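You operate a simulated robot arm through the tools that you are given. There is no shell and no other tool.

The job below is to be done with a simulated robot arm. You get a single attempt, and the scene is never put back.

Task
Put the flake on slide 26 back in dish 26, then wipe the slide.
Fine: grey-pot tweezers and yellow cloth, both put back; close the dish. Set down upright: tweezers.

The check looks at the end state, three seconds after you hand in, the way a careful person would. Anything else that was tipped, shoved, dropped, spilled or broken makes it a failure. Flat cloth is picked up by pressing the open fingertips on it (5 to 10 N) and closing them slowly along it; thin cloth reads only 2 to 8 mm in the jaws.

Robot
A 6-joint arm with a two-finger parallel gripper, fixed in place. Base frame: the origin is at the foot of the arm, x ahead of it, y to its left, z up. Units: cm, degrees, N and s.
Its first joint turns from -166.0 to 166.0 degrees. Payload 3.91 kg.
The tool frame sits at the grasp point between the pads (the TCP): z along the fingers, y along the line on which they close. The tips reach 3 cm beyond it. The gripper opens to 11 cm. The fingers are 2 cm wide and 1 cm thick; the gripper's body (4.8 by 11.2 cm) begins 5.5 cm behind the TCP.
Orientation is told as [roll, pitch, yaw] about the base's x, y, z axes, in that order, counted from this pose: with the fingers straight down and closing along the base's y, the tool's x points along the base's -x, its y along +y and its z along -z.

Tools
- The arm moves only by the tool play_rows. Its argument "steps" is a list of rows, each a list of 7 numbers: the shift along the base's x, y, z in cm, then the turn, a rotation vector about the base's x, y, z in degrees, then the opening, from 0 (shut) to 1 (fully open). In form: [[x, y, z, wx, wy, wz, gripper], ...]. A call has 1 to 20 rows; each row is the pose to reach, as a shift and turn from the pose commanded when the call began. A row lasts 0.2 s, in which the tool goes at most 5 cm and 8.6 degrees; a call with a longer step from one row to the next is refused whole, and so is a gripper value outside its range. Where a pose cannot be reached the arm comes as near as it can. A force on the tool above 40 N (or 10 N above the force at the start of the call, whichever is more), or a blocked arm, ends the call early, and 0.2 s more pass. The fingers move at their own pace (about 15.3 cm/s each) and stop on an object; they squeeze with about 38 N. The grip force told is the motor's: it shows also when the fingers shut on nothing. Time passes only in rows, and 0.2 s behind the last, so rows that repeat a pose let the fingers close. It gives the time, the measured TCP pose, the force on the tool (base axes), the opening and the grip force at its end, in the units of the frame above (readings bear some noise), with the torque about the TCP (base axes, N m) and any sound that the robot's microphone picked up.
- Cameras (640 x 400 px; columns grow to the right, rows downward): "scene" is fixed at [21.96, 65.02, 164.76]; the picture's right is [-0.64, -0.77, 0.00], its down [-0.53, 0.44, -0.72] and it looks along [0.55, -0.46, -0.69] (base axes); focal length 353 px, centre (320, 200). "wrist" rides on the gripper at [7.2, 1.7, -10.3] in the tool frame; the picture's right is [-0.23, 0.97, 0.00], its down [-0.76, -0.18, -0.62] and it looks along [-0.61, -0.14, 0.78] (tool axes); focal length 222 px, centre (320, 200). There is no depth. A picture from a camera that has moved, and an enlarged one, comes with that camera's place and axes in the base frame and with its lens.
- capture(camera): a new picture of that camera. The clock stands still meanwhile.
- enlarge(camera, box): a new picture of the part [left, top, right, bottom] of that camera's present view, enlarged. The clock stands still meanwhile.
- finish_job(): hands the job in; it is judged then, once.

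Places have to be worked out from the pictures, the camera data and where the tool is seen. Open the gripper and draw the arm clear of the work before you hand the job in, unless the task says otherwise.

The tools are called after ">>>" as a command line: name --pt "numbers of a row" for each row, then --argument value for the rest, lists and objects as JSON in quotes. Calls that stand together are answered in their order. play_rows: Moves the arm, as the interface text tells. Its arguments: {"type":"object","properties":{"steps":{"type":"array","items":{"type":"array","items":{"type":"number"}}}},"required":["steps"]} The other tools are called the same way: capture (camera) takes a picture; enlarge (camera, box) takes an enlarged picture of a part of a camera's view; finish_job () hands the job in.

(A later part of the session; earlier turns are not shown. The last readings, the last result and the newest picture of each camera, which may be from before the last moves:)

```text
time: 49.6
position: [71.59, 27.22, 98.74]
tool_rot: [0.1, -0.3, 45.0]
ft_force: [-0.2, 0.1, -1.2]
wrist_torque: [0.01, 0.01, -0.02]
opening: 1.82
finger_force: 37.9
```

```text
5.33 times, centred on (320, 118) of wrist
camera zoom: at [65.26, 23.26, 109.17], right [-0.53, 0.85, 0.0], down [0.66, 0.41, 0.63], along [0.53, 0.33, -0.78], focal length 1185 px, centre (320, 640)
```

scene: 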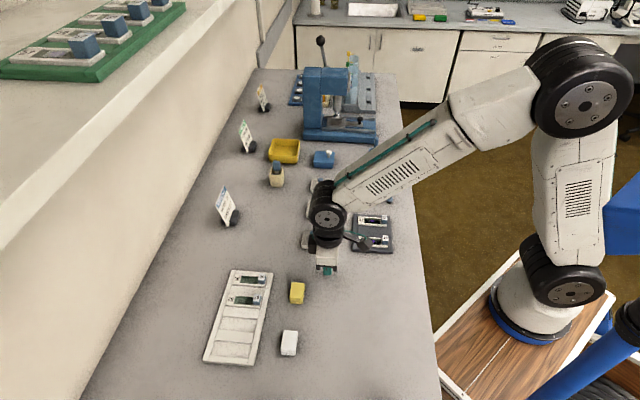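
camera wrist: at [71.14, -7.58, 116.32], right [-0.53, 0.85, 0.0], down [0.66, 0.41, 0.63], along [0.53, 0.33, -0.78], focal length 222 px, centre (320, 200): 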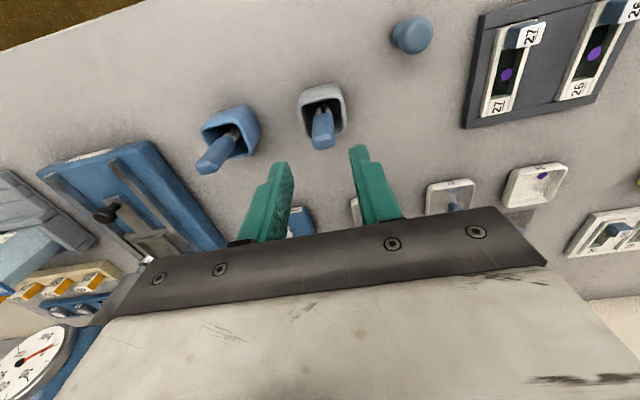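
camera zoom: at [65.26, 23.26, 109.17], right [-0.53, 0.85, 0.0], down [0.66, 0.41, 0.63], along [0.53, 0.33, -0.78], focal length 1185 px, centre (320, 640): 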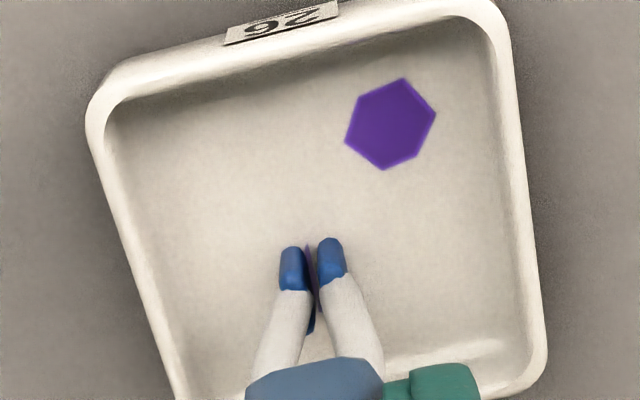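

>>> play_rows --pt "0 0 -0.08 0 0 0 0" --pt "0 0 -0.08 0 0 0 0"

>>> play_rows --pt "0 0 -0.08 0 0 0 0" --pt "0 0 -0.08 0 0 0 0"

>>> enlarge --camera "wrist" --box '[270, 80, 370, 155]'

```text
time: 50.2
position: [71.53, 27.27, 98.55]
tool_rot: [0.0, -0.4, 45.0]
ft_force: [0.1, -0.2, 0.1]
wrist_torque: [0.03, 0.0, -0.01]
opening: 1.8
finger_force: 38.0
```

```text
time: 50.8
position: [71.66, 27.23, 98.49]
tool_rot: [-0.1, -0.3, 45.1]
ft_force: [0.9, -0.3, 2.0]
wrist_torque: [-0.01, -0.08, 0.01]
opening: 1.77
finger_force: 38.4
```

```text
5.33 times, centred on (320, 118) of wrist
camera zoom: at [65.23, 23.3, 109.04], right [-0.53, 0.85, 0.0], down [0.66, 0.41, 0.63], along [0.53, 0.33, -0.78], focal length 1185 px, centre (320, 640)
```

zoom: 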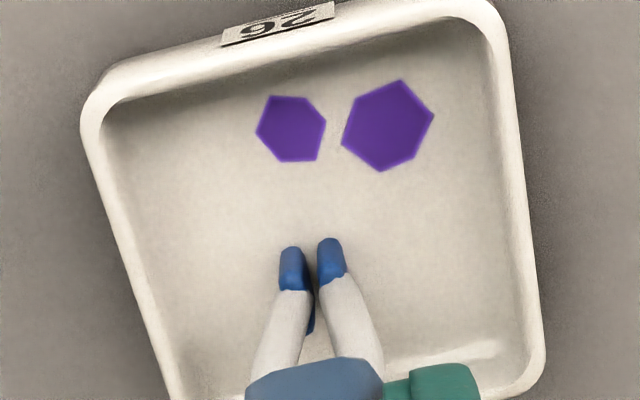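

The flake came off and now lies in dish 26 beside the other one. I'll lift and take the tweezers back above the grey pot.

>>> play_rows --pt "0 0 1 0 0 0 0" --pt "0 0 4 0 0 0 0" --pt "0 0 8 0 0 0 0" --pt "0 -2 9.2 0 0 0 0" --pt "1 -6 9.2 0 0 0 0" --pt "2 -10 9.2 0 0 0 0" --pt "3 -14 9.2 0 0 0 0" --pt "4 -18 9.2 0 0 0 0" --pt "5 -22 9.2 0 0 0 0" --pt "5.5 -26 9.2 0 0 0 0" --pt "5.75 -29 9.2 0 0 0 0" --pt "5.75 -30.6 9.2 0 0 0 0" --pt "5.75 -30.6 9.2 0 0 0 0"

>>> enlarge --camera "wrist" --box '[270, 80, 370, 155]'

>>> enlarge --camera "scene" --box '[345, 130, 405, 195]'

>>> enlarge --camera "scene" --box '[260, 190, 400, 260]'

```text
time: 53.6
position: [77.26, -3.35, 107.82]
tool_rot: [0.0, -0.2, 45.0]
ft_force: [0.2, 0.3, -0.4]
wrist_torque: [0.0, 0.0, -0.01]
opening: 1.81
finger_force: 37.6
```

```text
5.33 times, centred on (320, 118) of wrist
camera zoom: at [70.94, -7.29, 118.31], right [-0.53, 0.85, 0.0], down [0.66, 0.41, 0.63], along [0.53, 0.33, -0.78], focal length 1185 px, centre (320, 640)
```

zoom: 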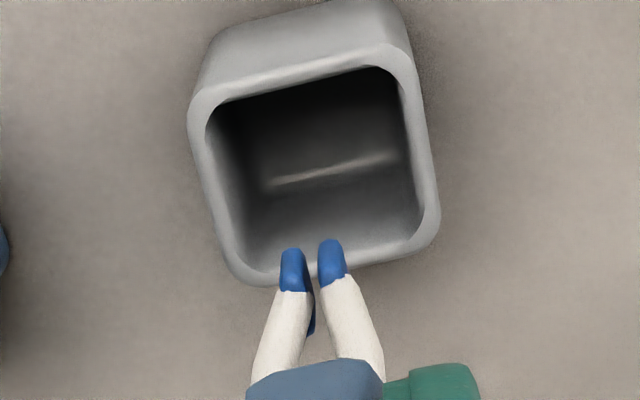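

```text
6.15 times, centred on (375, 162) of scene
camera zoom: at [21.96, 65.02, 164.76], right [-0.64, -0.77, 0.0], down [-0.53, 0.44, -0.72], along [0.55, -0.46, -0.69], focal length 2174 px, centre (-18, 431)
```

zoom: 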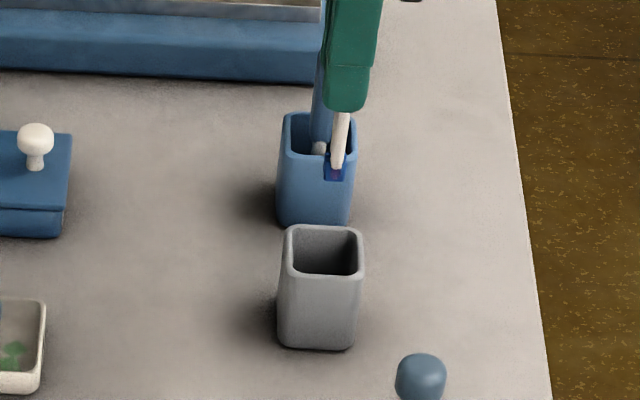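

```text
4.57 times, centred on (330, 225) of scene
camera zoom: at [21.96, 65.02, 164.76], right [-0.64, -0.77, 0.0], down [-0.53, 0.44, -0.72], along [0.55, -0.46, -0.69], focal length 1615 px, centre (274, 86)
```

zoom: 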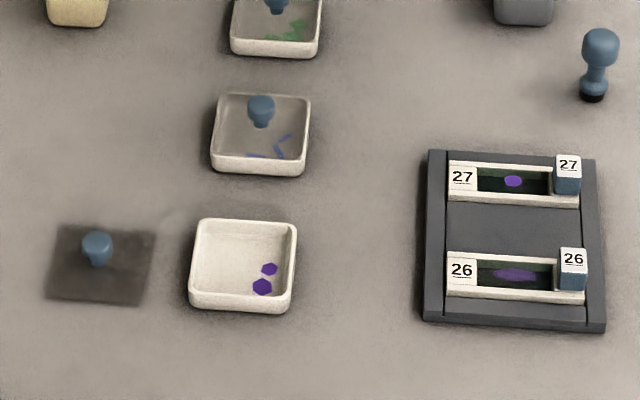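

The tips are centred over the grey pot's opening, about (77.1, -3.5). I'll lower straight down.

>>> play_rows --pt "0 0 -2 0 0 0 0" --pt "0 0 -4 0 0 0 0" --pt "0 0 -5.5 0 0 0 0" --pt "0 0 -7 0 0 0 0" --pt "0 0 -8 0 0 0 0" --pt "0 0 -8.5 0 0 0 0" --pt "0 0 -8.5 0 0 0 0"

>>> enlarge --camera "wrist" --box '[240, 75, 400, 215]'

>>> enlarge --camera "scene" --box '[345, 130, 405, 195]'

```text
time: 55.2
position: [77.33, -3.32, 99.13]
tool_rot: [0.0, -0.3, 45.1]
ft_force: [0.3, 0.6, -0.9]
wrist_torque: [-0.01, -0.02, 0.0]
opening: 1.79
finger_force: 37.8
```

```text
2.86 times, centred on (320, 145) of wrist
camera zoom: at [71.03, -7.29, 109.67], right [-0.53, 0.85, 0.0], down [0.66, 0.41, 0.63], along [0.53, 0.33, -0.78], focal length 635 px, centre (320, 357)
```

zoom: 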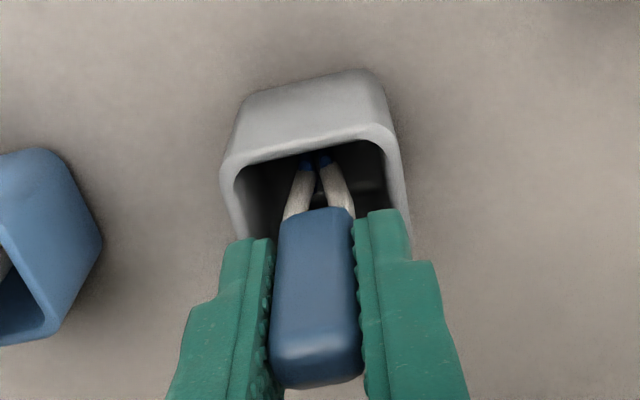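

```text
6.15 times, centred on (375, 162) of scene
camera zoom: at [21.96, 65.02, 164.76], right [-0.64, -0.77, 0.0], down [-0.53, 0.44, -0.72], along [0.55, -0.46, -0.69], focal length 2174 px, centre (-18, 431)
```

zoom: 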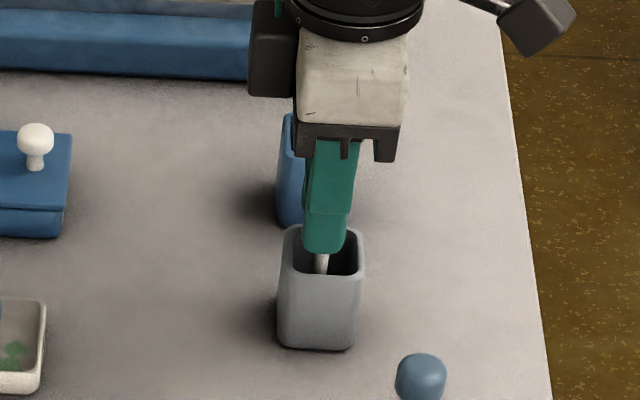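

>>> play_rows --pt "0 0 -0.15 0 0 0 0" --pt "0 0 -0.25 0 0 0 0" --pt "0 0 -0.25 0 0 0 0"

>>> play_rows --pt "0 0 -0.1 0 0 0 0" --pt "0 0 -0.1 0 0 0 0"

```text
time: 56.0
position: [77.47, -3.42, 98.9]
tool_rot: [0.1, -0.1, 44.9]
ft_force: [0.4, 0.1, 0.3]
wrist_torque: [-0.01, -0.03, 0.0]
opening: 1.79
finger_force: 38.5
```

```text
time: 56.6
position: [77.55, -3.35, 98.83]
tool_rot: [0.0, -0.2, 45.0]
ft_force: [0.3, 0.7, -0.1]
wrist_torque: [0.0, -0.01, 0.02]
opening: 1.79
finger_force: 38.4
```

>>> play_rows --pt "0 0 -0.07 0 0 0 0" --pt "0 0 -0.07 0 0 0 0"

>>> play_rows --pt "0 0 -0.07 0 0 0 0" --pt "0 0 -0.07 0 0 0 0"

```text
time: 57.2
position: [77.47, -3.32, 98.74]
tool_rot: [0.0, -0.2, 45.0]
ft_force: [0.4, -0.4, -1.0]
wrist_torque: [0.04, 0.02, 0.01]
opening: 1.81
finger_force: 38.1
```

```text
time: 57.8
position: [77.48, -3.33, 98.77]
tool_rot: [-0.1, -0.4, 45.0]
ft_force: [0.0, -2.0, 4.7]
wrist_torque: [-0.05, 0.02, 0.01]
opening: 1.78
finger_force: 37.9
```

The tips touch the pot floor at 4.7 N. I'll open slowly and rise straight up.

>>> play_rows --pt "0 0 0.03 0 0 0 0.17" --pt "0 0 0.03 0 0 0 0.2" --pt "0 0 0.03 0 0 0 0.25" --pt "0 0 0.03 0 0 0 0.32" --pt "0 0 0.03 0 0 0 0.32"

>>> enlarge --camera "wrist" --box '[240, 75, 400, 215]'

```text
time: 59.0
position: [77.41, -3.41, 98.69]
tool_rot: [0.0, -0.4, 45.1]
ft_force: [-0.5, -0.3, -0.1]
wrist_torque: [-0.04, -0.01, 0.0]
opening: 3.52
finger_force: 0.1
```

```text
2.86 times, centred on (320, 145) of wrist
camera zoom: at [71.04, -7.29, 109.23], right [-0.53, 0.85, 0.0], down [0.66, 0.41, 0.63], along [0.53, 0.33, -0.78], focal length 635 px, centre (320, 357)
```

zoom: 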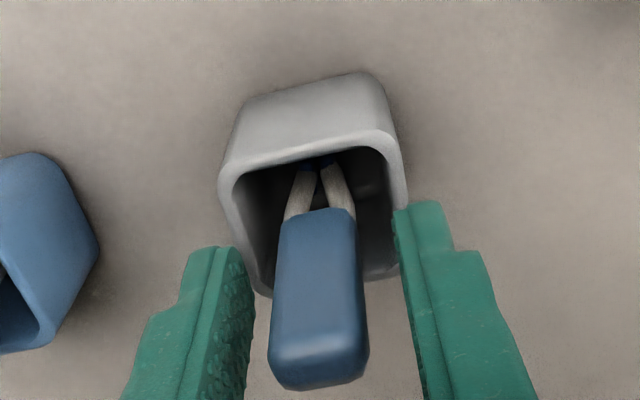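

The tweezers stand by themselves. I'll rise straight up and check they remain upright.

>>> play_rows --pt "0 0 1 0 0 0 0.32" --pt "0 0 3 0 0 0 0.32" --pt "0 0 6 0 0 0 0.32" --pt "0 0 9 0 0 0 0.32" --pt "0 0 9 0 0 0 0.32"

>>> enlarge --camera "wrist" --box '[240, 75, 400, 215]'

>>> enlarge --camera "scene" --box '[345, 130, 405, 195]'

```text
time: 60.2
position: [77.32, -3.48, 108.14]
tool_rot: [0.0, -0.3, 45.0]
ft_force: [-0.6, 0.2, -0.6]
wrist_torque: [0.0, -0.05, 0.0]
opening: 3.52
finger_force: 0.1
```

```text
2.86 times, centred on (320, 145) of wrist
camera zoom: at [70.95, -7.45, 118.43], right [-0.53, 0.85, 0.0], down [0.66, 0.41, 0.63], along [0.53, 0.33, -0.78], focal length 635 px, centre (320, 357)
```

zoom: 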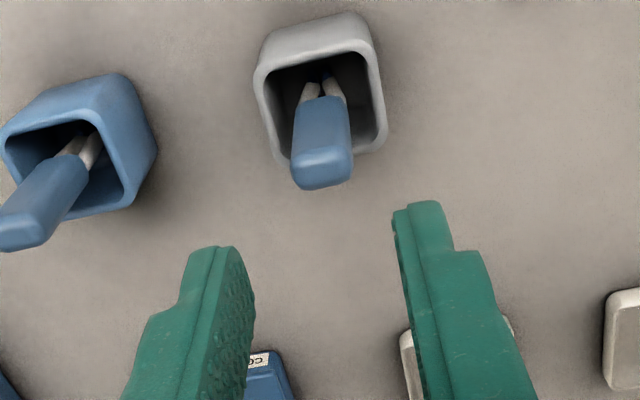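

```text
6.15 times, centred on (375, 162) of scene
camera zoom: at [21.96, 65.02, 164.76], right [-0.64, -0.77, 0.0], down [-0.53, 0.44, -0.72], along [0.55, -0.46, -0.69], focal length 2174 px, centre (-18, 431)
```

zoom: 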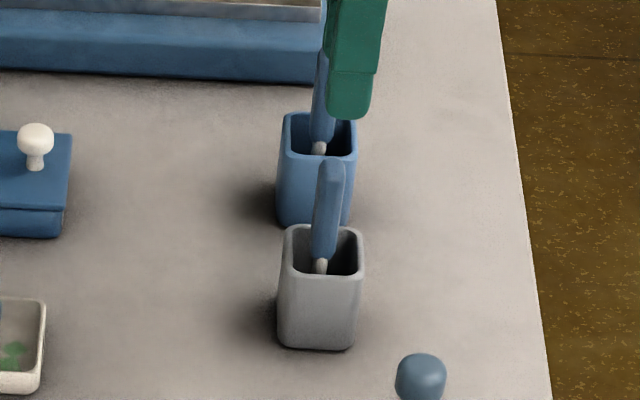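

The tweezers are back upright in the grey pot. I'll return to the lid now and position over its knob near (76.95, 33.2).

>>> play_rows --pt "0 4 0 0 0 0 0.36" --pt "0 8.5 0 0 0 0 0.36" --pt "0 13 0 0 0 0 0.36" --pt "0 17.5 0 0 0 0 0.36" --pt "0 22 0 0 0 0 0.36" --pt "-0.2 26.5 0 0 0 0 0.36" --pt "-0.4 31 0 0 0 0 0.36" --pt "-0.4 35 -2 0 0 0 0.36" --pt "-0.4 36.6 -5 0 0 0 0.36" --pt "-0.4 36.6 -8 0 0 0 0.36" --pt "-0.4 36.6 -9 0 0 0 0.36" --pt "-0.4 36.6 -9 0 0 0 0.36"

>>> enlarge --camera "wrist" --box '[260, 75, 380, 175]'

>>> enlarge --camera "scene" --box '[250, 190, 350, 260]'

```text
time: 62.8
position: [76.93, 33.34, 98.74]
tool_rot: [0.0, -0.3, 45.0]
ft_force: [0.5, -0.4, 0.5]
wrist_torque: [0.01, 0.01, 0.0]
opening: 3.94
finger_force: 0.0
```

```text
4.00 times, centred on (320, 125) of wrist
camera zoom: at [70.63, 29.34, 109.15], right [-0.53, 0.85, 0.0], down [0.66, 0.41, 0.63], along [0.53, 0.33, -0.78], focal length 888 px, centre (320, 500)
```

zoom: 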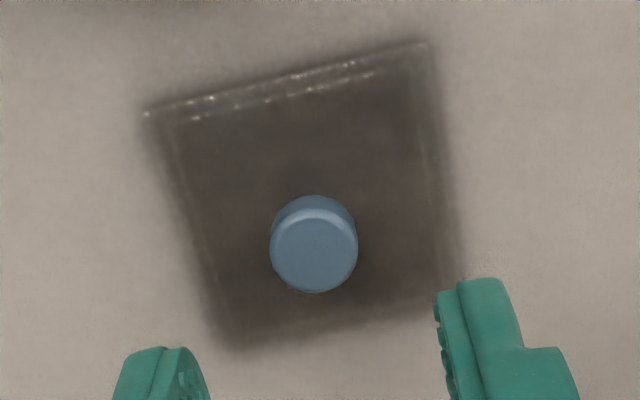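

```text
5.71 times, centred on (300, 225) of scene
camera zoom: at [21.96, 65.02, 164.76], right [-0.64, -0.77, 0.0], down [-0.53, 0.44, -0.72], along [0.55, -0.46, -0.69], focal length 2018 px, centre (434, 57)
```

zoom: 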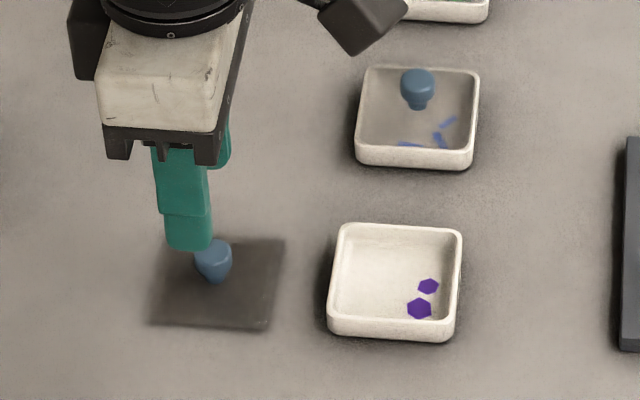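

The knob is right below the tool. I'll descend to TCP z≈93.95 and grip it.

>>> play_rows --pt "0 -0.05 -2 0 0 0 0.36" --pt "0 -0.05 -3.5 0 0 0 0.36" --pt "0 -0.05 -4.5 0 0 0 0.36" --pt "0 -0.05 -4.8 0 0 0 0.36" --pt "0 -0.05 -4.8 0 0 0 0.2" --pt "0 -0.05 -4.8 0 0 0 0.1" --pt "0 -0.05 -4.8 0 0 0 0" --pt "0 -0.05 -4.8 0 0 0 0"

>>> enlarge --camera "wrist" --box '[260, 75, 380, 195]'

```text
time: 64.6
position: [76.91, 33.26, 94.07]
tool_rot: [-0.1, -0.3, 45.0]
ft_force: [0.7, -1.0, 0.9]
wrist_torque: [-0.01, 0.02, 0.02]
opening: 1.12
finger_force: 37.7
```

```text
3.33 times, centred on (320, 135) of wrist
camera zoom: at [70.57, 29.24, 104.45], right [-0.53, 0.85, 0.0], down [0.66, 0.41, 0.63], along [0.53, 0.33, -0.78], focal length 740 px, centre (320, 417)
```

zoom: 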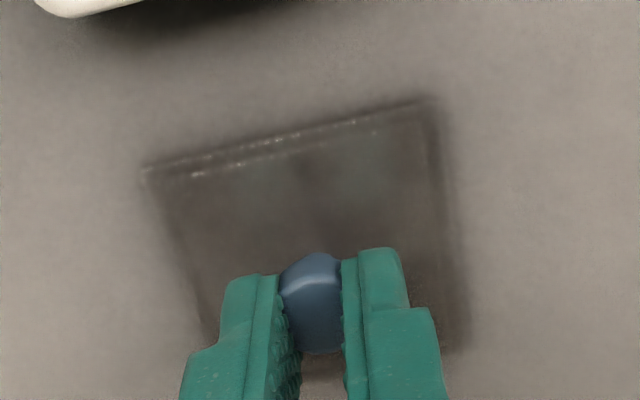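

Gripped as before. I'll lift and bring the lid above dish 26.

>>> play_rows --pt "0 0 1 0 0 0 0" --pt "0 0 3 0 0 0 0" --pt "0 0 4.5 0 0 0 0" --pt "-2 -2 4.5 0 0 0 0" --pt "-4 -4 4.5 0 0 0 0" --pt "-6.05 -6.2 4 0 0 0 0" --pt "-6.05 -6.2 2.5 0 0 0 0" --pt "-6.05 -6.2 2.5 0 0 0 0"

>>> enlarge --camera "wrist" --box '[250, 75, 390, 195]'

>>> enlarge --camera "scene" --box '[285, 200, 345, 260]'

```text
time: 66.4
position: [71.03, 27.09, 96.58]
tool_rot: [-0.1, -0.4, 45.0]
ft_force: [-0.9, 0.0, -0.5]
wrist_torque: [-0.02, 0.01, 0.03]
opening: 1.11
finger_force: 38.0
```

```text
3.33 times, centred on (320, 135) of wrist
camera zoom: at [64.77, 23.05, 106.97], right [-0.53, 0.85, 0.0], down [0.66, 0.41, 0.63], along [0.53, 0.33, -0.78], focal length 740 px, centre (320, 417)
```

zoom: 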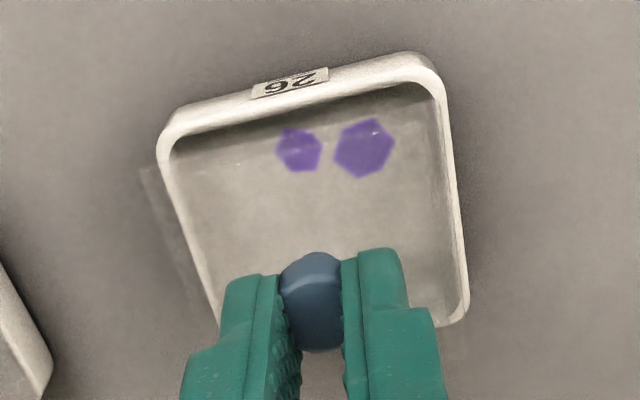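

```text
6.67 times, centred on (315, 230) of scene
camera zoom: at [21.96, 65.02, 164.76], right [-0.64, -0.77, 0.0], down [-0.53, 0.44, -0.72], along [0.55, -0.46, -0.69], focal length 2355 px, centre (353, 0)
```

zoom: 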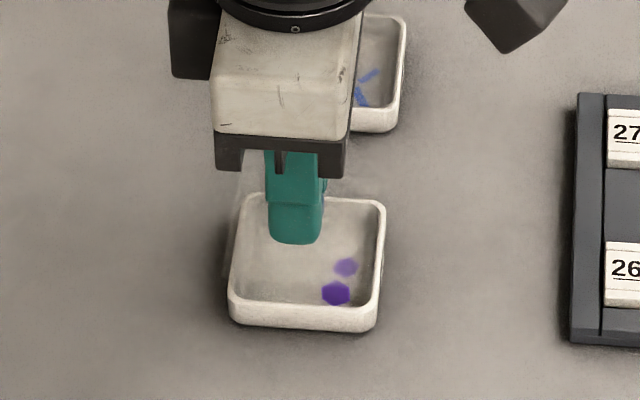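

The lid is over the dish. I'll lower to just above the seat and compare the edges.

>>> play_rows --pt "0 0 -0.4 0 0 0 0" --pt "0 0 -0.8 0 0 0 0" --pt "0 0 -0.8 0 0 0 0"

>>> enlarge --camera "wrist" --box '[250, 85, 390, 195]'

>>> enlarge --camera "scene" --box '[295, 215, 335, 255]'

```text
time: 67.2
position: [70.99, 27.01, 95.64]
tool_rot: [0.0, -0.2, 45.0]
ft_force: [0.3, 0.0, 0.4]
wrist_torque: [0.02, -0.01, 0.04]
opening: 1.09
finger_force: 37.6
```

```text
3.64 times, centred on (320, 140) of wrist
camera zoom: at [64.71, 23.05, 106.2], right [-0.53, 0.85, 0.0], down [0.66, 0.41, 0.63], along [0.53, 0.33, -0.78], focal length 808 px, centre (320, 418)
```

zoom: 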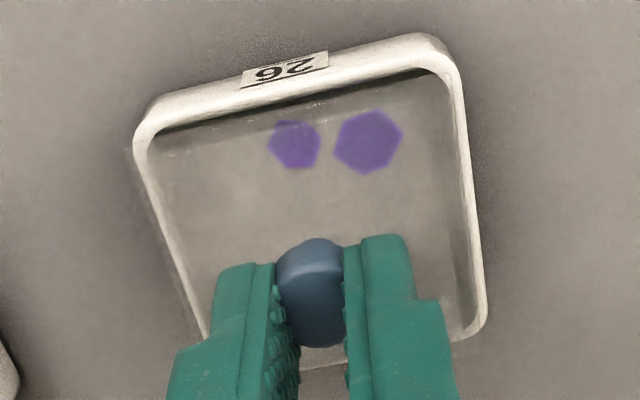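

```text
10.00 times, centred on (315, 235) of scene
camera zoom: at [21.96, 65.02, 164.76], right [-0.64, -0.77, 0.0], down [-0.53, 0.44, -0.72], along [0.55, -0.46, -0.69], focal length 3532 px, centre (370, -150)
```

zoom: 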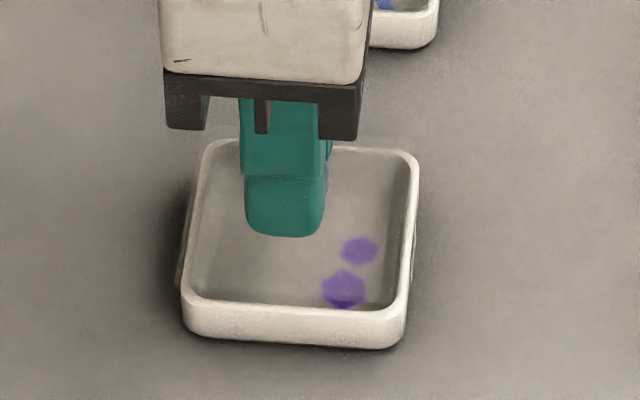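

The lid sits about 0.14 cm too far along +v compared with its original place. I'll correct that and lower onto the rim.

>>> play_rows --pt "-0.09 0.1 0 0 0 0 0" --pt "-0.09 0.1 -0.15 0 0 0 0" --pt "-0.09 0.1 -0.25 0 0 0 0" --pt "-0.09 0.1 -0.25 0 0 0 0"

>>> enlarge --camera "wrist" --box '[250, 85, 390, 195]'

>>> enlarge --camera "scene" --box '[295, 215, 335, 255]'

```text
time: 68.2
position: [70.84, 26.96, 95.31]
tool_rot: [0.1, -0.3, 45.0]
ft_force: [0.5, -2.0, 6.1]
wrist_torque: [-0.11, -0.05, -0.04]
opening: 1.07
finger_force: 37.7
heard: snap
```

```text
3.64 times, centred on (320, 140) of wrist
camera zoom: at [64.52, 23.13, 105.95], right [-0.53, 0.85, 0.0], down [0.66, 0.41, 0.63], along [0.53, 0.33, -0.78], focal length 808 px, centre (320, 418)
```

zoom: 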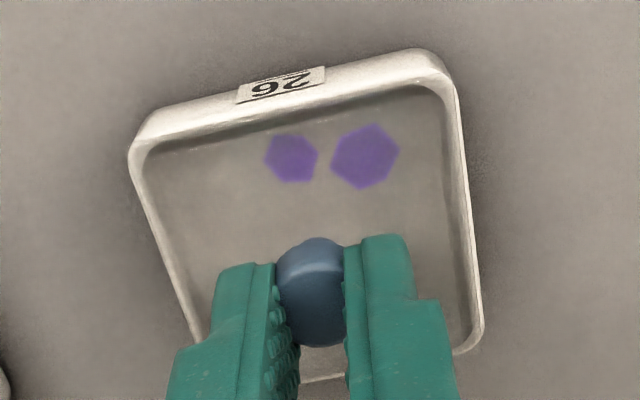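

```text
10.00 times, centred on (315, 235) of scene
camera zoom: at [21.96, 65.02, 164.76], right [-0.64, -0.77, 0.0], down [-0.53, 0.44, -0.72], along [0.55, -0.46, -0.69], focal length 3532 px, centre (370, -150)
```

zoom: 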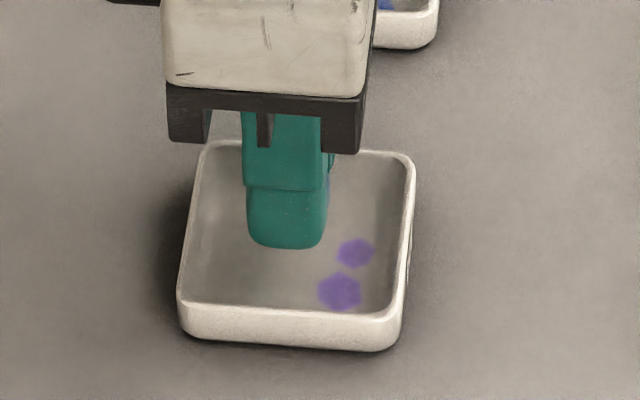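

The lid snapped back on the dish, the same sound it made coming off. I'll release and rise.

>>> play_rows --pt "0 0 0.02 0 0 0 0.1" --pt "0 0 0.02 0 0 0 0.18" --pt "0 0 0.02 0 0 0 0.3" --pt "0 0 0.3 0 0 0 0.36" --pt "0 0 2 0 0 0 0.36" --pt "0 0 5 0 0 0 0.36" --pt "0 0 7 0 0 0 0.36"

>>> enlarge --camera "wrist" --box '[250, 55, 390, 175]'

>>> enlarge --camera "scene" --box '[295, 215, 335, 255]'

```text
time: 69.8
position: [70.78, 27.06, 102.21]
tool_rot: [0.0, -0.3, 44.9]
ft_force: [0.5, 0.4, -0.5]
wrist_torque: [0.0, 0.02, -0.01]
opening: 3.96
finger_force: 0.0
```

```text
3.33 times, centred on (320, 115) of wrist
camera zoom: at [64.49, 23.15, 112.82], right [-0.53, 0.85, 0.0], down [0.66, 0.41, 0.63], along [0.53, 0.33, -0.78], focal length 740 px, centre (320, 483)
```

zoom: 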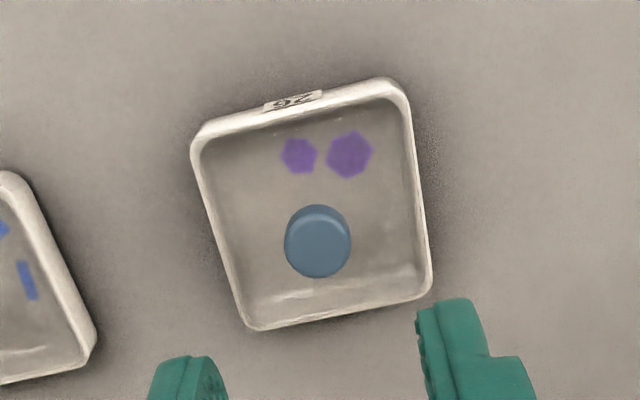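

```text
10.00 times, centred on (315, 235) of scene
camera zoom: at [21.96, 65.02, 164.76], right [-0.64, -0.77, 0.0], down [-0.53, 0.44, -0.72], along [0.55, -0.46, -0.69], focal length 3532 px, centre (370, -150)
```

zoom: 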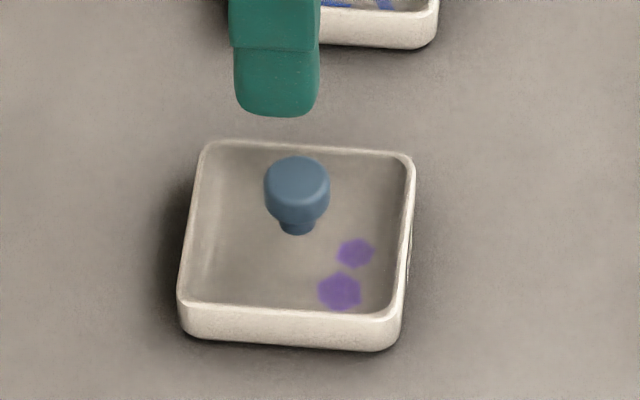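

Dish 26 is closed with both flakes inside. I'll go over to the yellow cloth, see it from above and plan the grip.

>>> play_rows --pt "-2 3 0.5 0 0 0 0.5" --pt "-5 6 1 0 0 0 0.6" --pt "-8 10 1 0 0 0 0.65" --pt "-11 13.5 1 0 0 0 0.65" --pt "-11 13.5 0 0 0 0 0.65" --pt "-11 13.5 0 0 0 0 0.65"

>>> capture --camera "wrist"

>>> enlarge --camera "wrist" --box '[260, 75, 380, 175]'

>>> enlarge --camera "scene" --box '[275, 270, 320, 315]'

```text
time: 71.2
position: [59.7, 40.61, 102.25]
tool_rot: [0.0, -0.3, 45.0]
ft_force: [-0.8, 0.1, -0.6]
wrist_torque: [0.02, 0.04, 0.01]
opening: 7.17
finger_force: 0.1
```

```text
taken
camera wrist: at [53.43, 36.66, 112.73], right [-0.53, 0.85, 0.0], down [0.66, 0.41, 0.63], along [0.53, 0.33, -0.78], focal length 222 px, centre (320, 200)
```

wrist: 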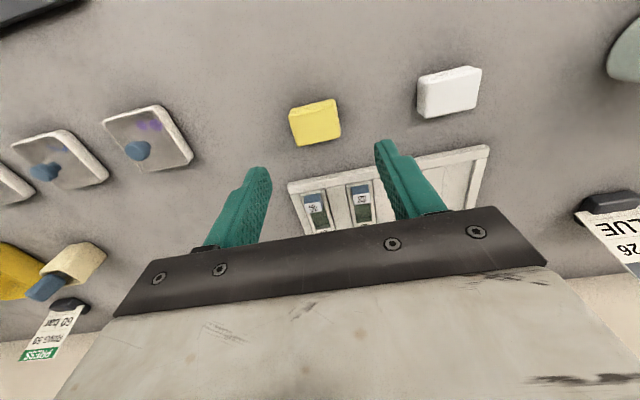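

```text
4.00 times, centred on (320, 125) of wrist
camera zoom: at [53.43, 36.66, 112.73], right [-0.53, 0.85, 0.0], down [0.66, 0.41, 0.63], along [0.53, 0.33, -0.78], focal length 888 px, centre (320, 500)
```

zoom: 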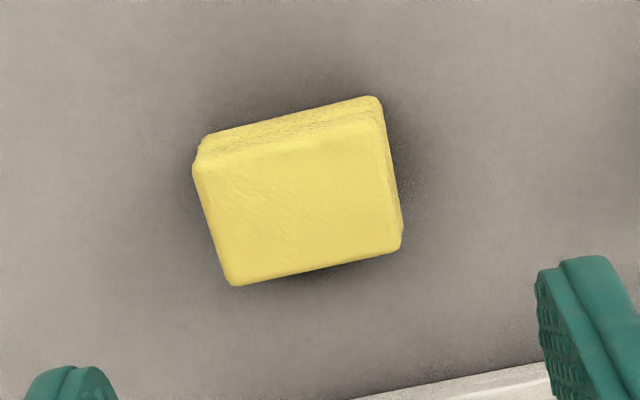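

```text
8.89 times, centred on (298, 292) of scene
camera zoom: at [21.96, 65.02, 164.76], right [-0.64, -0.77, 0.0], down [-0.53, 0.44, -0.72], along [0.55, -0.46, -0.69], focal length 3140 px, centre (520, -622)
```

zoom: 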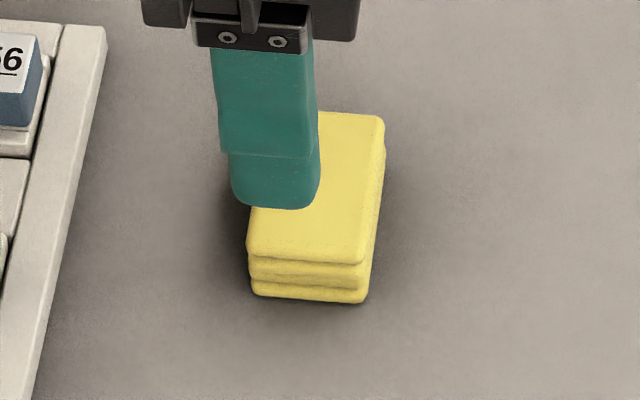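

The pad's top measures about 4.4 cm (v) × 3.0 cm (u), centred near (60.4, 40.5). I'll grip its 3.0 cm sides with the tool turned to yaw -45°, which keeps the fingers clear of the slot's width when wiping.

>>> play_rows --pt "0.1 0 0.5 0 0 -8 0.5" --pt "0.2 0 0.5 0 0 -16 0.5" --pt "0.3 0 0.5 0 0 -24 0.5" --pt "0.4 0 0.5 0 0 -32 0.5" --pt "0.5 0 0.5 0 0 -40 0.5" --pt "0.6 0 0.5 0 0 -48 0.5" --pt "0.64 0 0.5 0 0 -56 0.5" --pt "0.64 0 0.5 0 0 -64 0.5" --pt "0.64 0 0.5 0 0 -72 0.5" --pt "0.64 0 0.5 0 0 -80 0.5" --pt "0.64 0 0.5 0 0 -88 0.5" --pt "0.64 0 0.5 0 0 -90 0.5" --pt "0.64 0 0.5 0 0 -90 0.5"

>>> capture --camera "wrist"

>>> enlarge --camera "wrist" --box '[260, 75, 380, 175]'

>>> capture --camera "scene"

```text
time: 74.0
position: [60.39, 40.51, 102.92]
tool_rot: [0.0, -0.3, -44.9]
ft_force: [1.3, 0.1, 0.6]
wrist_torque: [0.01, -0.02, 0.0]
opening: 5.51
finger_force: 0.1
```

```text
taken
camera wrist: at [56.52, 46.97, 113.42], right [0.85, 0.53, 0.0], down [0.41, -0.66, 0.63], along [0.33, -0.53, -0.78], focal length 222 px, centre (320, 200)
```

wrist: 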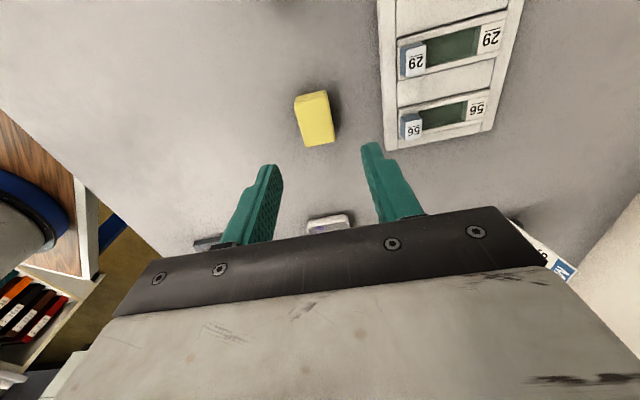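

```text
4.00 times, centred on (320, 125) of wrist
camera zoom: at [56.52, 46.97, 113.42], right [0.85, 0.53, 0.0], down [0.41, -0.66, 0.63], along [0.33, -0.53, -0.78], focal length 888 px, centre (320, 500)
```

zoom: 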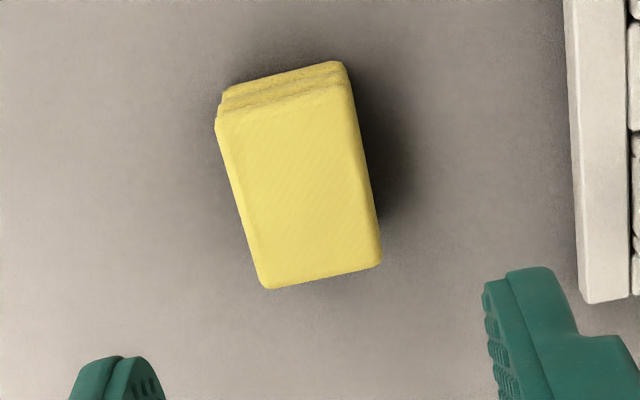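

```text
taken
```

scene: 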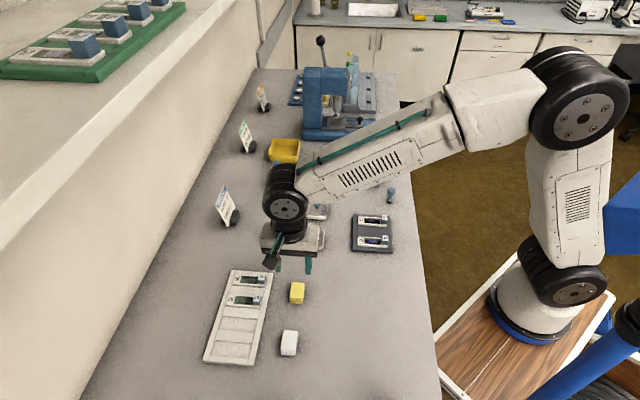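

The pad is about 0.2 cm towards -u of the tool. I'll shift, descend to TCP z≈93.6 (tips 0.6 cm above the bench) and close on it.

>>> play_rows --pt "-0.35 0.07 -2 0 0 0 0.5" --pt "-0.35 0.07 -5 0 0 0 0.5" --pt "-0.35 0.07 -7 0 0 0 0.5" --pt "-0.35 0.07 -8.5 0 0 0 0.5" --pt "-0.35 0.07 -9.2 0 0 0 0.5" --pt "-0.35 0.07 -9.2 0 0 0 0.45"

>>> enlarge --camera "wrist" --box '[240, 75, 400, 215]'

>>> enlarge --camera "scene" --box '[270, 265, 325, 315]'

```text
time: 75.4
position: [60.1, 40.78, 93.83]
tool_rot: [-0.2, -0.2, -45.0]
ft_force: [0.4, 0.3, 0.0]
wrist_torque: [0.0, -0.02, -0.04]
opening: 4.95
finger_force: 0.1
```

```text
2.86 times, centred on (320, 145) of wrist
camera zoom: at [56.24, 47.07, 104.21], right [0.85, 0.53, 0.0], down [0.41, -0.66, 0.63], along [0.33, -0.53, -0.78], focal length 635 px, centre (320, 357)
```

zoom: 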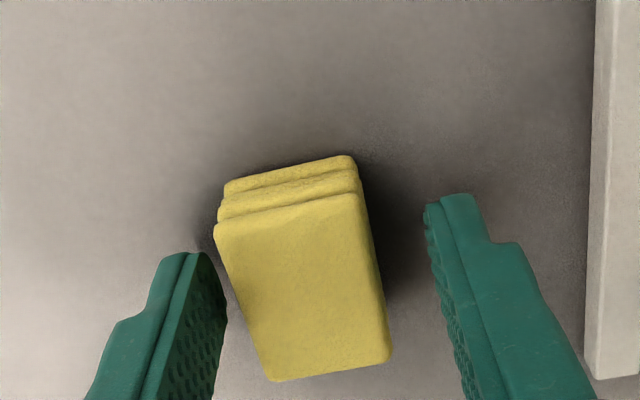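

```text
8.00 times, centred on (298, 290) of scene
camera zoom: at [21.96, 65.02, 164.76], right [-0.64, -0.77, 0.0], down [-0.53, 0.44, -0.72], along [0.55, -0.46, -0.69], focal length 2826 px, centre (500, -520)
```

zoom: 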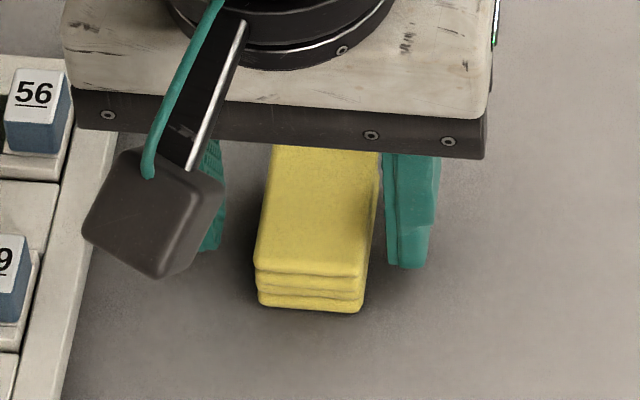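

The pad is nearer the -u finger. I'll shift about 0.45 cm towards -u before closing.

>>> play_rows --pt "-0.32 -0.32 0 0 0 0 0.45" --pt "-0.32 -0.32 0 0 0 0 0.42"

>>> enlarge --camera "wrist" --box '[240, 75, 400, 215]'

>>> enlarge --camera "scene" --box '[270, 265, 325, 315]'

```text
time: 76.0
position: [59.96, 40.41, 93.69]
tool_rot: [0.0, -0.3, -45.0]
ft_force: [0.1, -0.3, 0.0]
wrist_torque: [-0.02, 0.0, 0.02]
opening: 4.63
finger_force: 0.1
```

```text
2.86 times, centred on (320, 145) of wrist
camera zoom: at [55.87, 46.8, 104.23], right [0.85, 0.53, 0.0], down [0.41, -0.66, 0.63], along [0.33, -0.53, -0.78], focal length 635 px, centre (320, 357)
```

zoom: 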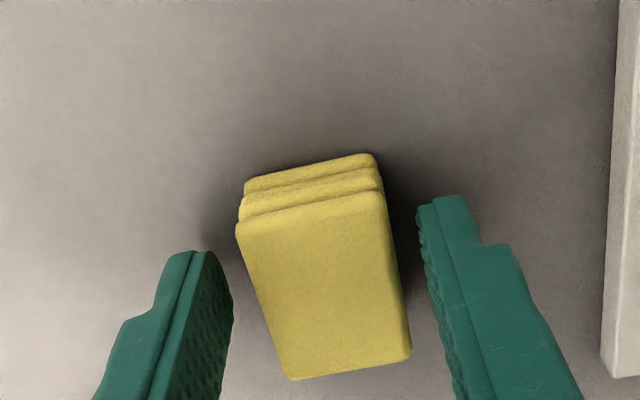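

```text
8.00 times, centred on (298, 290) of scene
camera zoom: at [21.96, 65.02, 164.76], right [-0.64, -0.77, 0.0], down [-0.53, 0.44, -0.72], along [0.55, -0.46, -0.69], focal length 2826 px, centre (500, -520)
```

zoom: 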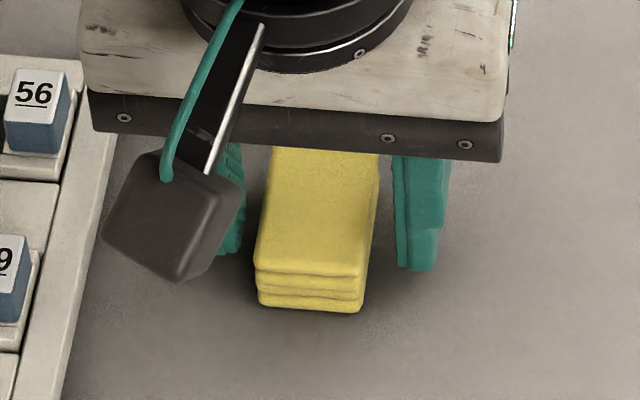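

Now it's centred. I'll close in stages, watching the width.

>>> play_rows --pt "0 0 -0.15 0 0 0 0.36" --pt "0 0 -0.15 0 0 0 0.3" --pt "0 0 -0.15 0 0 0 0.26" --pt "0 0 -0.15 0 0 0 0.26"

>>> enlarge --camera "wrist" --box '[240, 75, 400, 215]'

```text
time: 77.0
position: [59.69, 40.47, 93.64]
tool_rot: [0.0, -0.3, -45.0]
ft_force: [-0.5, 0.6, 1.0]
wrist_torque: [0.0, 0.01, 0.03]
opening: 3.01
finger_force: 38.7
```

```text
2.86 times, centred on (320, 145) of wrist
camera zoom: at [55.86, 46.79, 104.05], right [0.85, 0.53, 0.0], down [0.41, -0.66, 0.63], along [0.33, -0.53, -0.78], focal length 635 px, centre (320, 357)
```

zoom: 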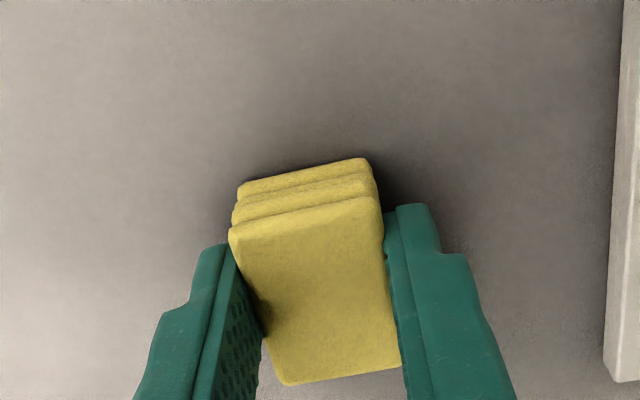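

The pad is gripped at 3.0 cm and feels solid. I'll lift it and carry it over slide 26.

>>> play_rows --pt "0 0 1 0 0 0 0.2" --pt "0 0 4 0 0 0 0.2" --pt "0 0 8 0 0 0 0.2" --pt "0 -4 9 0 0 0 0.2" --pt "0 -8 9 0 0 0 0.2" --pt "0 -12 9 0 0 0 0.2" --pt "0 -16 9 0 0 0 0.2" --pt "0.1 -20 9 0 0 0 0.2" --pt "0.14 -24.8 9 0 0 0 0.2" --pt "0.14 -24.8 8 0 0 0 0.2" --pt "0.14 -24.8 8 0 0 0 0.2"

>>> capture --camera "wrist"

>>> enlarge --camera "scene" --box '[330, 190, 410, 265]'

```text
time: 79.4
position: [59.99, 15.31, 101.49]
tool_rot: [0.0, -0.3, -44.9]
ft_force: [0.4, 0.0, -0.3]
wrist_torque: [0.01, 0.0, 0.0]
opening: 3.02
finger_force: 38.1
```

```text
taken
camera wrist: at [56.08, 21.84, 112.01], right [0.85, 0.53, 0.0], down [0.41, -0.66, 0.63], along [0.33, -0.53, -0.78], focal length 222 px, centre (320, 200)
```

wrist: 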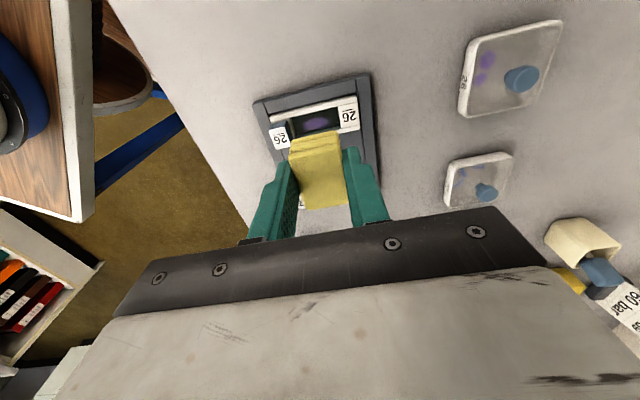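

```text
5.33 times, centred on (370, 228) of scene
camera zoom: at [21.96, 65.02, 164.76], right [-0.64, -0.77, 0.0], down [-0.53, 0.44, -0.72], along [0.55, -0.46, -0.69], focal length 1884 px, centre (53, 53)
```

zoom: 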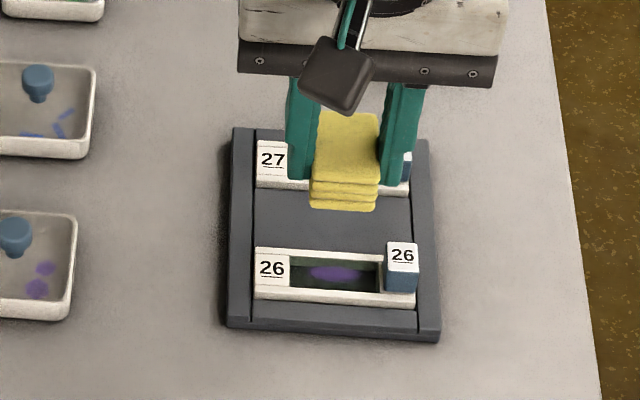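

The pad is above slide 26. I'll tilt the tool 30° about the slide's long axis so the pad's +v lower edge can reach into the recess.

>>> play_rows --pt "0 0 0 5 5 0 0.2" --pt "0 0 0 10 10 0 0.2" --pt "0 0 0 15.5 15.5 0 0.2" --pt "0 0 0 21.2 21.2 0 0.2" --pt "0 0 0 21.2 21.2 0 0.2"

>>> capture --camera "wrist"

>>> enlarge --camera "scene" --box '[330, 190, 410, 265]'

```text
time: 80.6
position: [59.88, 15.46, 101.65]
tool_rot: [0.0, 29.9, -45.0]
ft_force: [0.0, -0.3, 0.2]
wrist_torque: [0.02, -0.01, -0.02]
opening: 3.02
finger_force: 37.2
```

```text
taken
camera wrist: at [60.35, 17.51, 114.37], right [0.83, 0.55, -0.11], down [0.56, -0.81, 0.16], along [0.0, -0.2, -0.98], focal length 222 px, centre (320, 200)
```

wrist: 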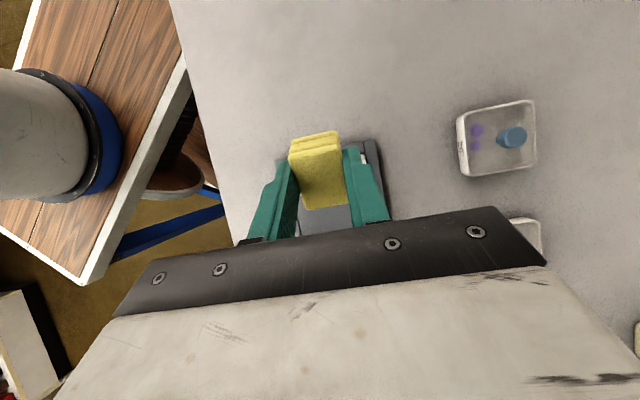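

```text
5.33 times, centred on (370, 228) of scene
camera zoom: at [21.96, 65.02, 164.76], right [-0.64, -0.77, 0.0], down [-0.53, 0.44, -0.72], along [0.55, -0.46, -0.69], focal length 1884 px, centre (53, 53)
```

zoom: 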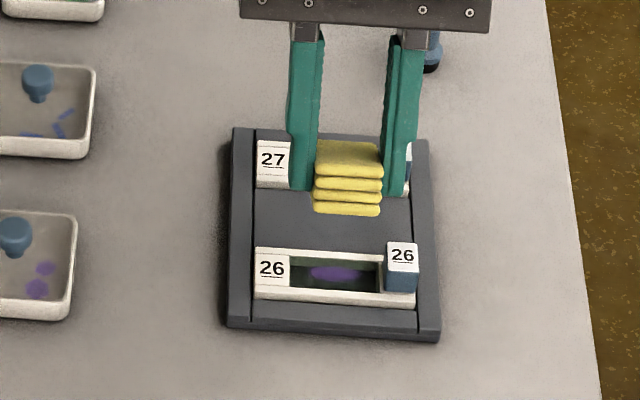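

The tilt worked. In the scene view the -u finger would come too close to the tab, so I'll shift 0.5 cm towards +u and lower to just above the frame.

>>> play_rows --pt "0.35 0.35 -1 0 0 0 0.2" --pt "0.35 0.35 -2.5 0 0 0 0.2" --pt "0.35 0.35 -3.8 0 0 0 0.2" --pt "0.35 0.35 -4.7 0 0 0 0.2" --pt "0.35 0.35 -4.7 0 0 0 0.2"

>>> enlarge --camera "scene" --box '[345, 210, 405, 262]'

>>> enlarge --camera "wrist" --box '[240, 75, 400, 215]'

```text
time: 81.8
position: [60.22, 15.76, 96.9]
tool_rot: [0.0, 29.7, -45.0]
ft_force: [-0.3, -0.9, -0.3]
wrist_torque: [0.0, 0.03, 0.01]
opening: 3.05
finger_force: 37.8
```

```text
7.69 times, centred on (375, 236) of scene
camera zoom: at [21.96, 65.02, 164.76], right [-0.64, -0.77, 0.0], down [-0.53, 0.44, -0.72], along [0.55, -0.46, -0.69], focal length 2717 px, centre (-103, -77)
```

zoom: 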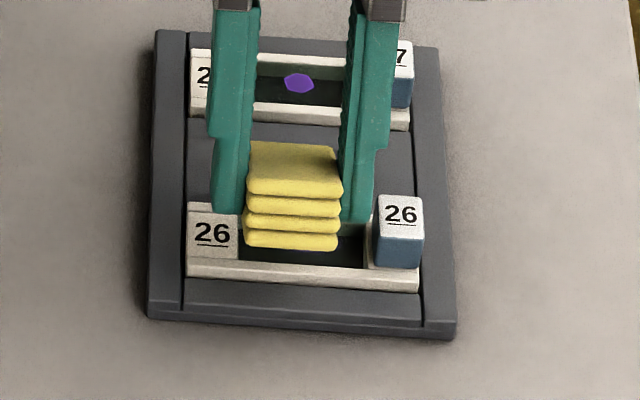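

```text
2.86 times, centred on (320, 145) of wrist
camera zoom: at [60.67, 17.83, 109.63], right [0.83, 0.55, -0.11], down [0.56, -0.81, 0.16], along [0.0, -0.2, -0.98], focal length 635 px, centre (320, 357)
```

zoom: 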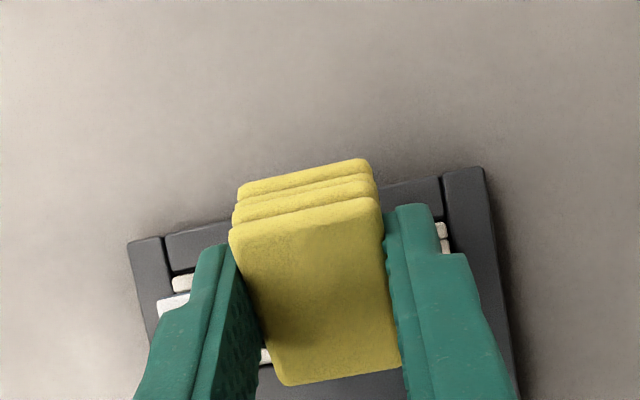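

It's fitting closely: the pad end is near the label edge and the finger near the tab. I'll shift 0.07 cm back and lower gently to the recess floor.

>>> play_rows --pt "-0.05 -0.05 -0.2 0 0 0 0.2" --pt "-0.05 -0.05 -0.4 0 0 0 0.2" --pt "-0.05 -0.05 -0.6 0 0 0 0.2" --pt "-0.05 -0.05 -0.6 0 0 0 0.2"

>>> enlarge --camera "scene" --box '[355, 220, 395, 255]'

```text
time: 82.8
position: [60.2, 15.84, 96.35]
tool_rot: [0.1, 29.7, -45.1]
ft_force: [0.8, -0.3, 0.6]
wrist_torque: [0.03, 0.0, -0.02]
opening: 3.03
finger_force: 37.6
```

```text
11.43 times, centred on (375, 238) of scene
camera zoom: at [21.96, 65.02, 164.76], right [-0.64, -0.77, 0.0], down [-0.53, 0.44, -0.72], along [0.55, -0.46, -0.69], focal length 4037 px, centre (-309, -229)
```

zoom: 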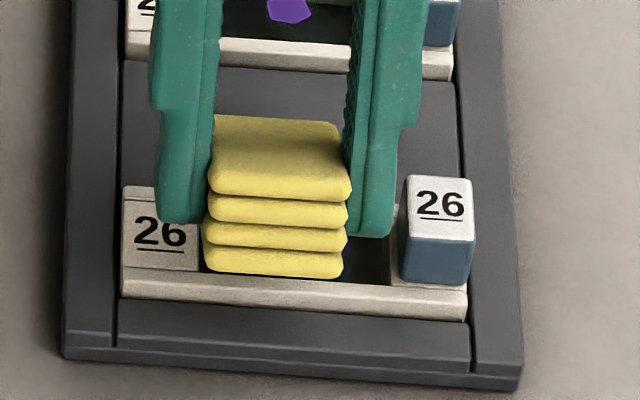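

>>> play_rows --pt "0 0 -0.1 0 0 0 0.2" --pt "0 0 -0.2 0 0 0 0.2" --pt "0 0 -0.2 0 0 0 0.2"

>>> play_rows --pt "0 0 -0.1 0 0 0 0.2" --pt "0 0 -0.1 0 0 0 0.2"

```text
time: 83.6
position: [60.25, 15.67, 96.06]
tool_rot: [0.2, 29.7, -45.0]
ft_force: [-1.1, -0.5, -0.1]
wrist_torque: [0.02, 0.03, -0.04]
opening: 3.02
finger_force: 38.0
```

```text
time: 84.2
position: [60.22, 15.74, 95.98]
tool_rot: [0.0, 29.7, -44.9]
ft_force: [0.2, 0.7, 0.3]
wrist_torque: [-0.02, 0.01, -0.01]
opening: 2.99
finger_force: 38.2
```

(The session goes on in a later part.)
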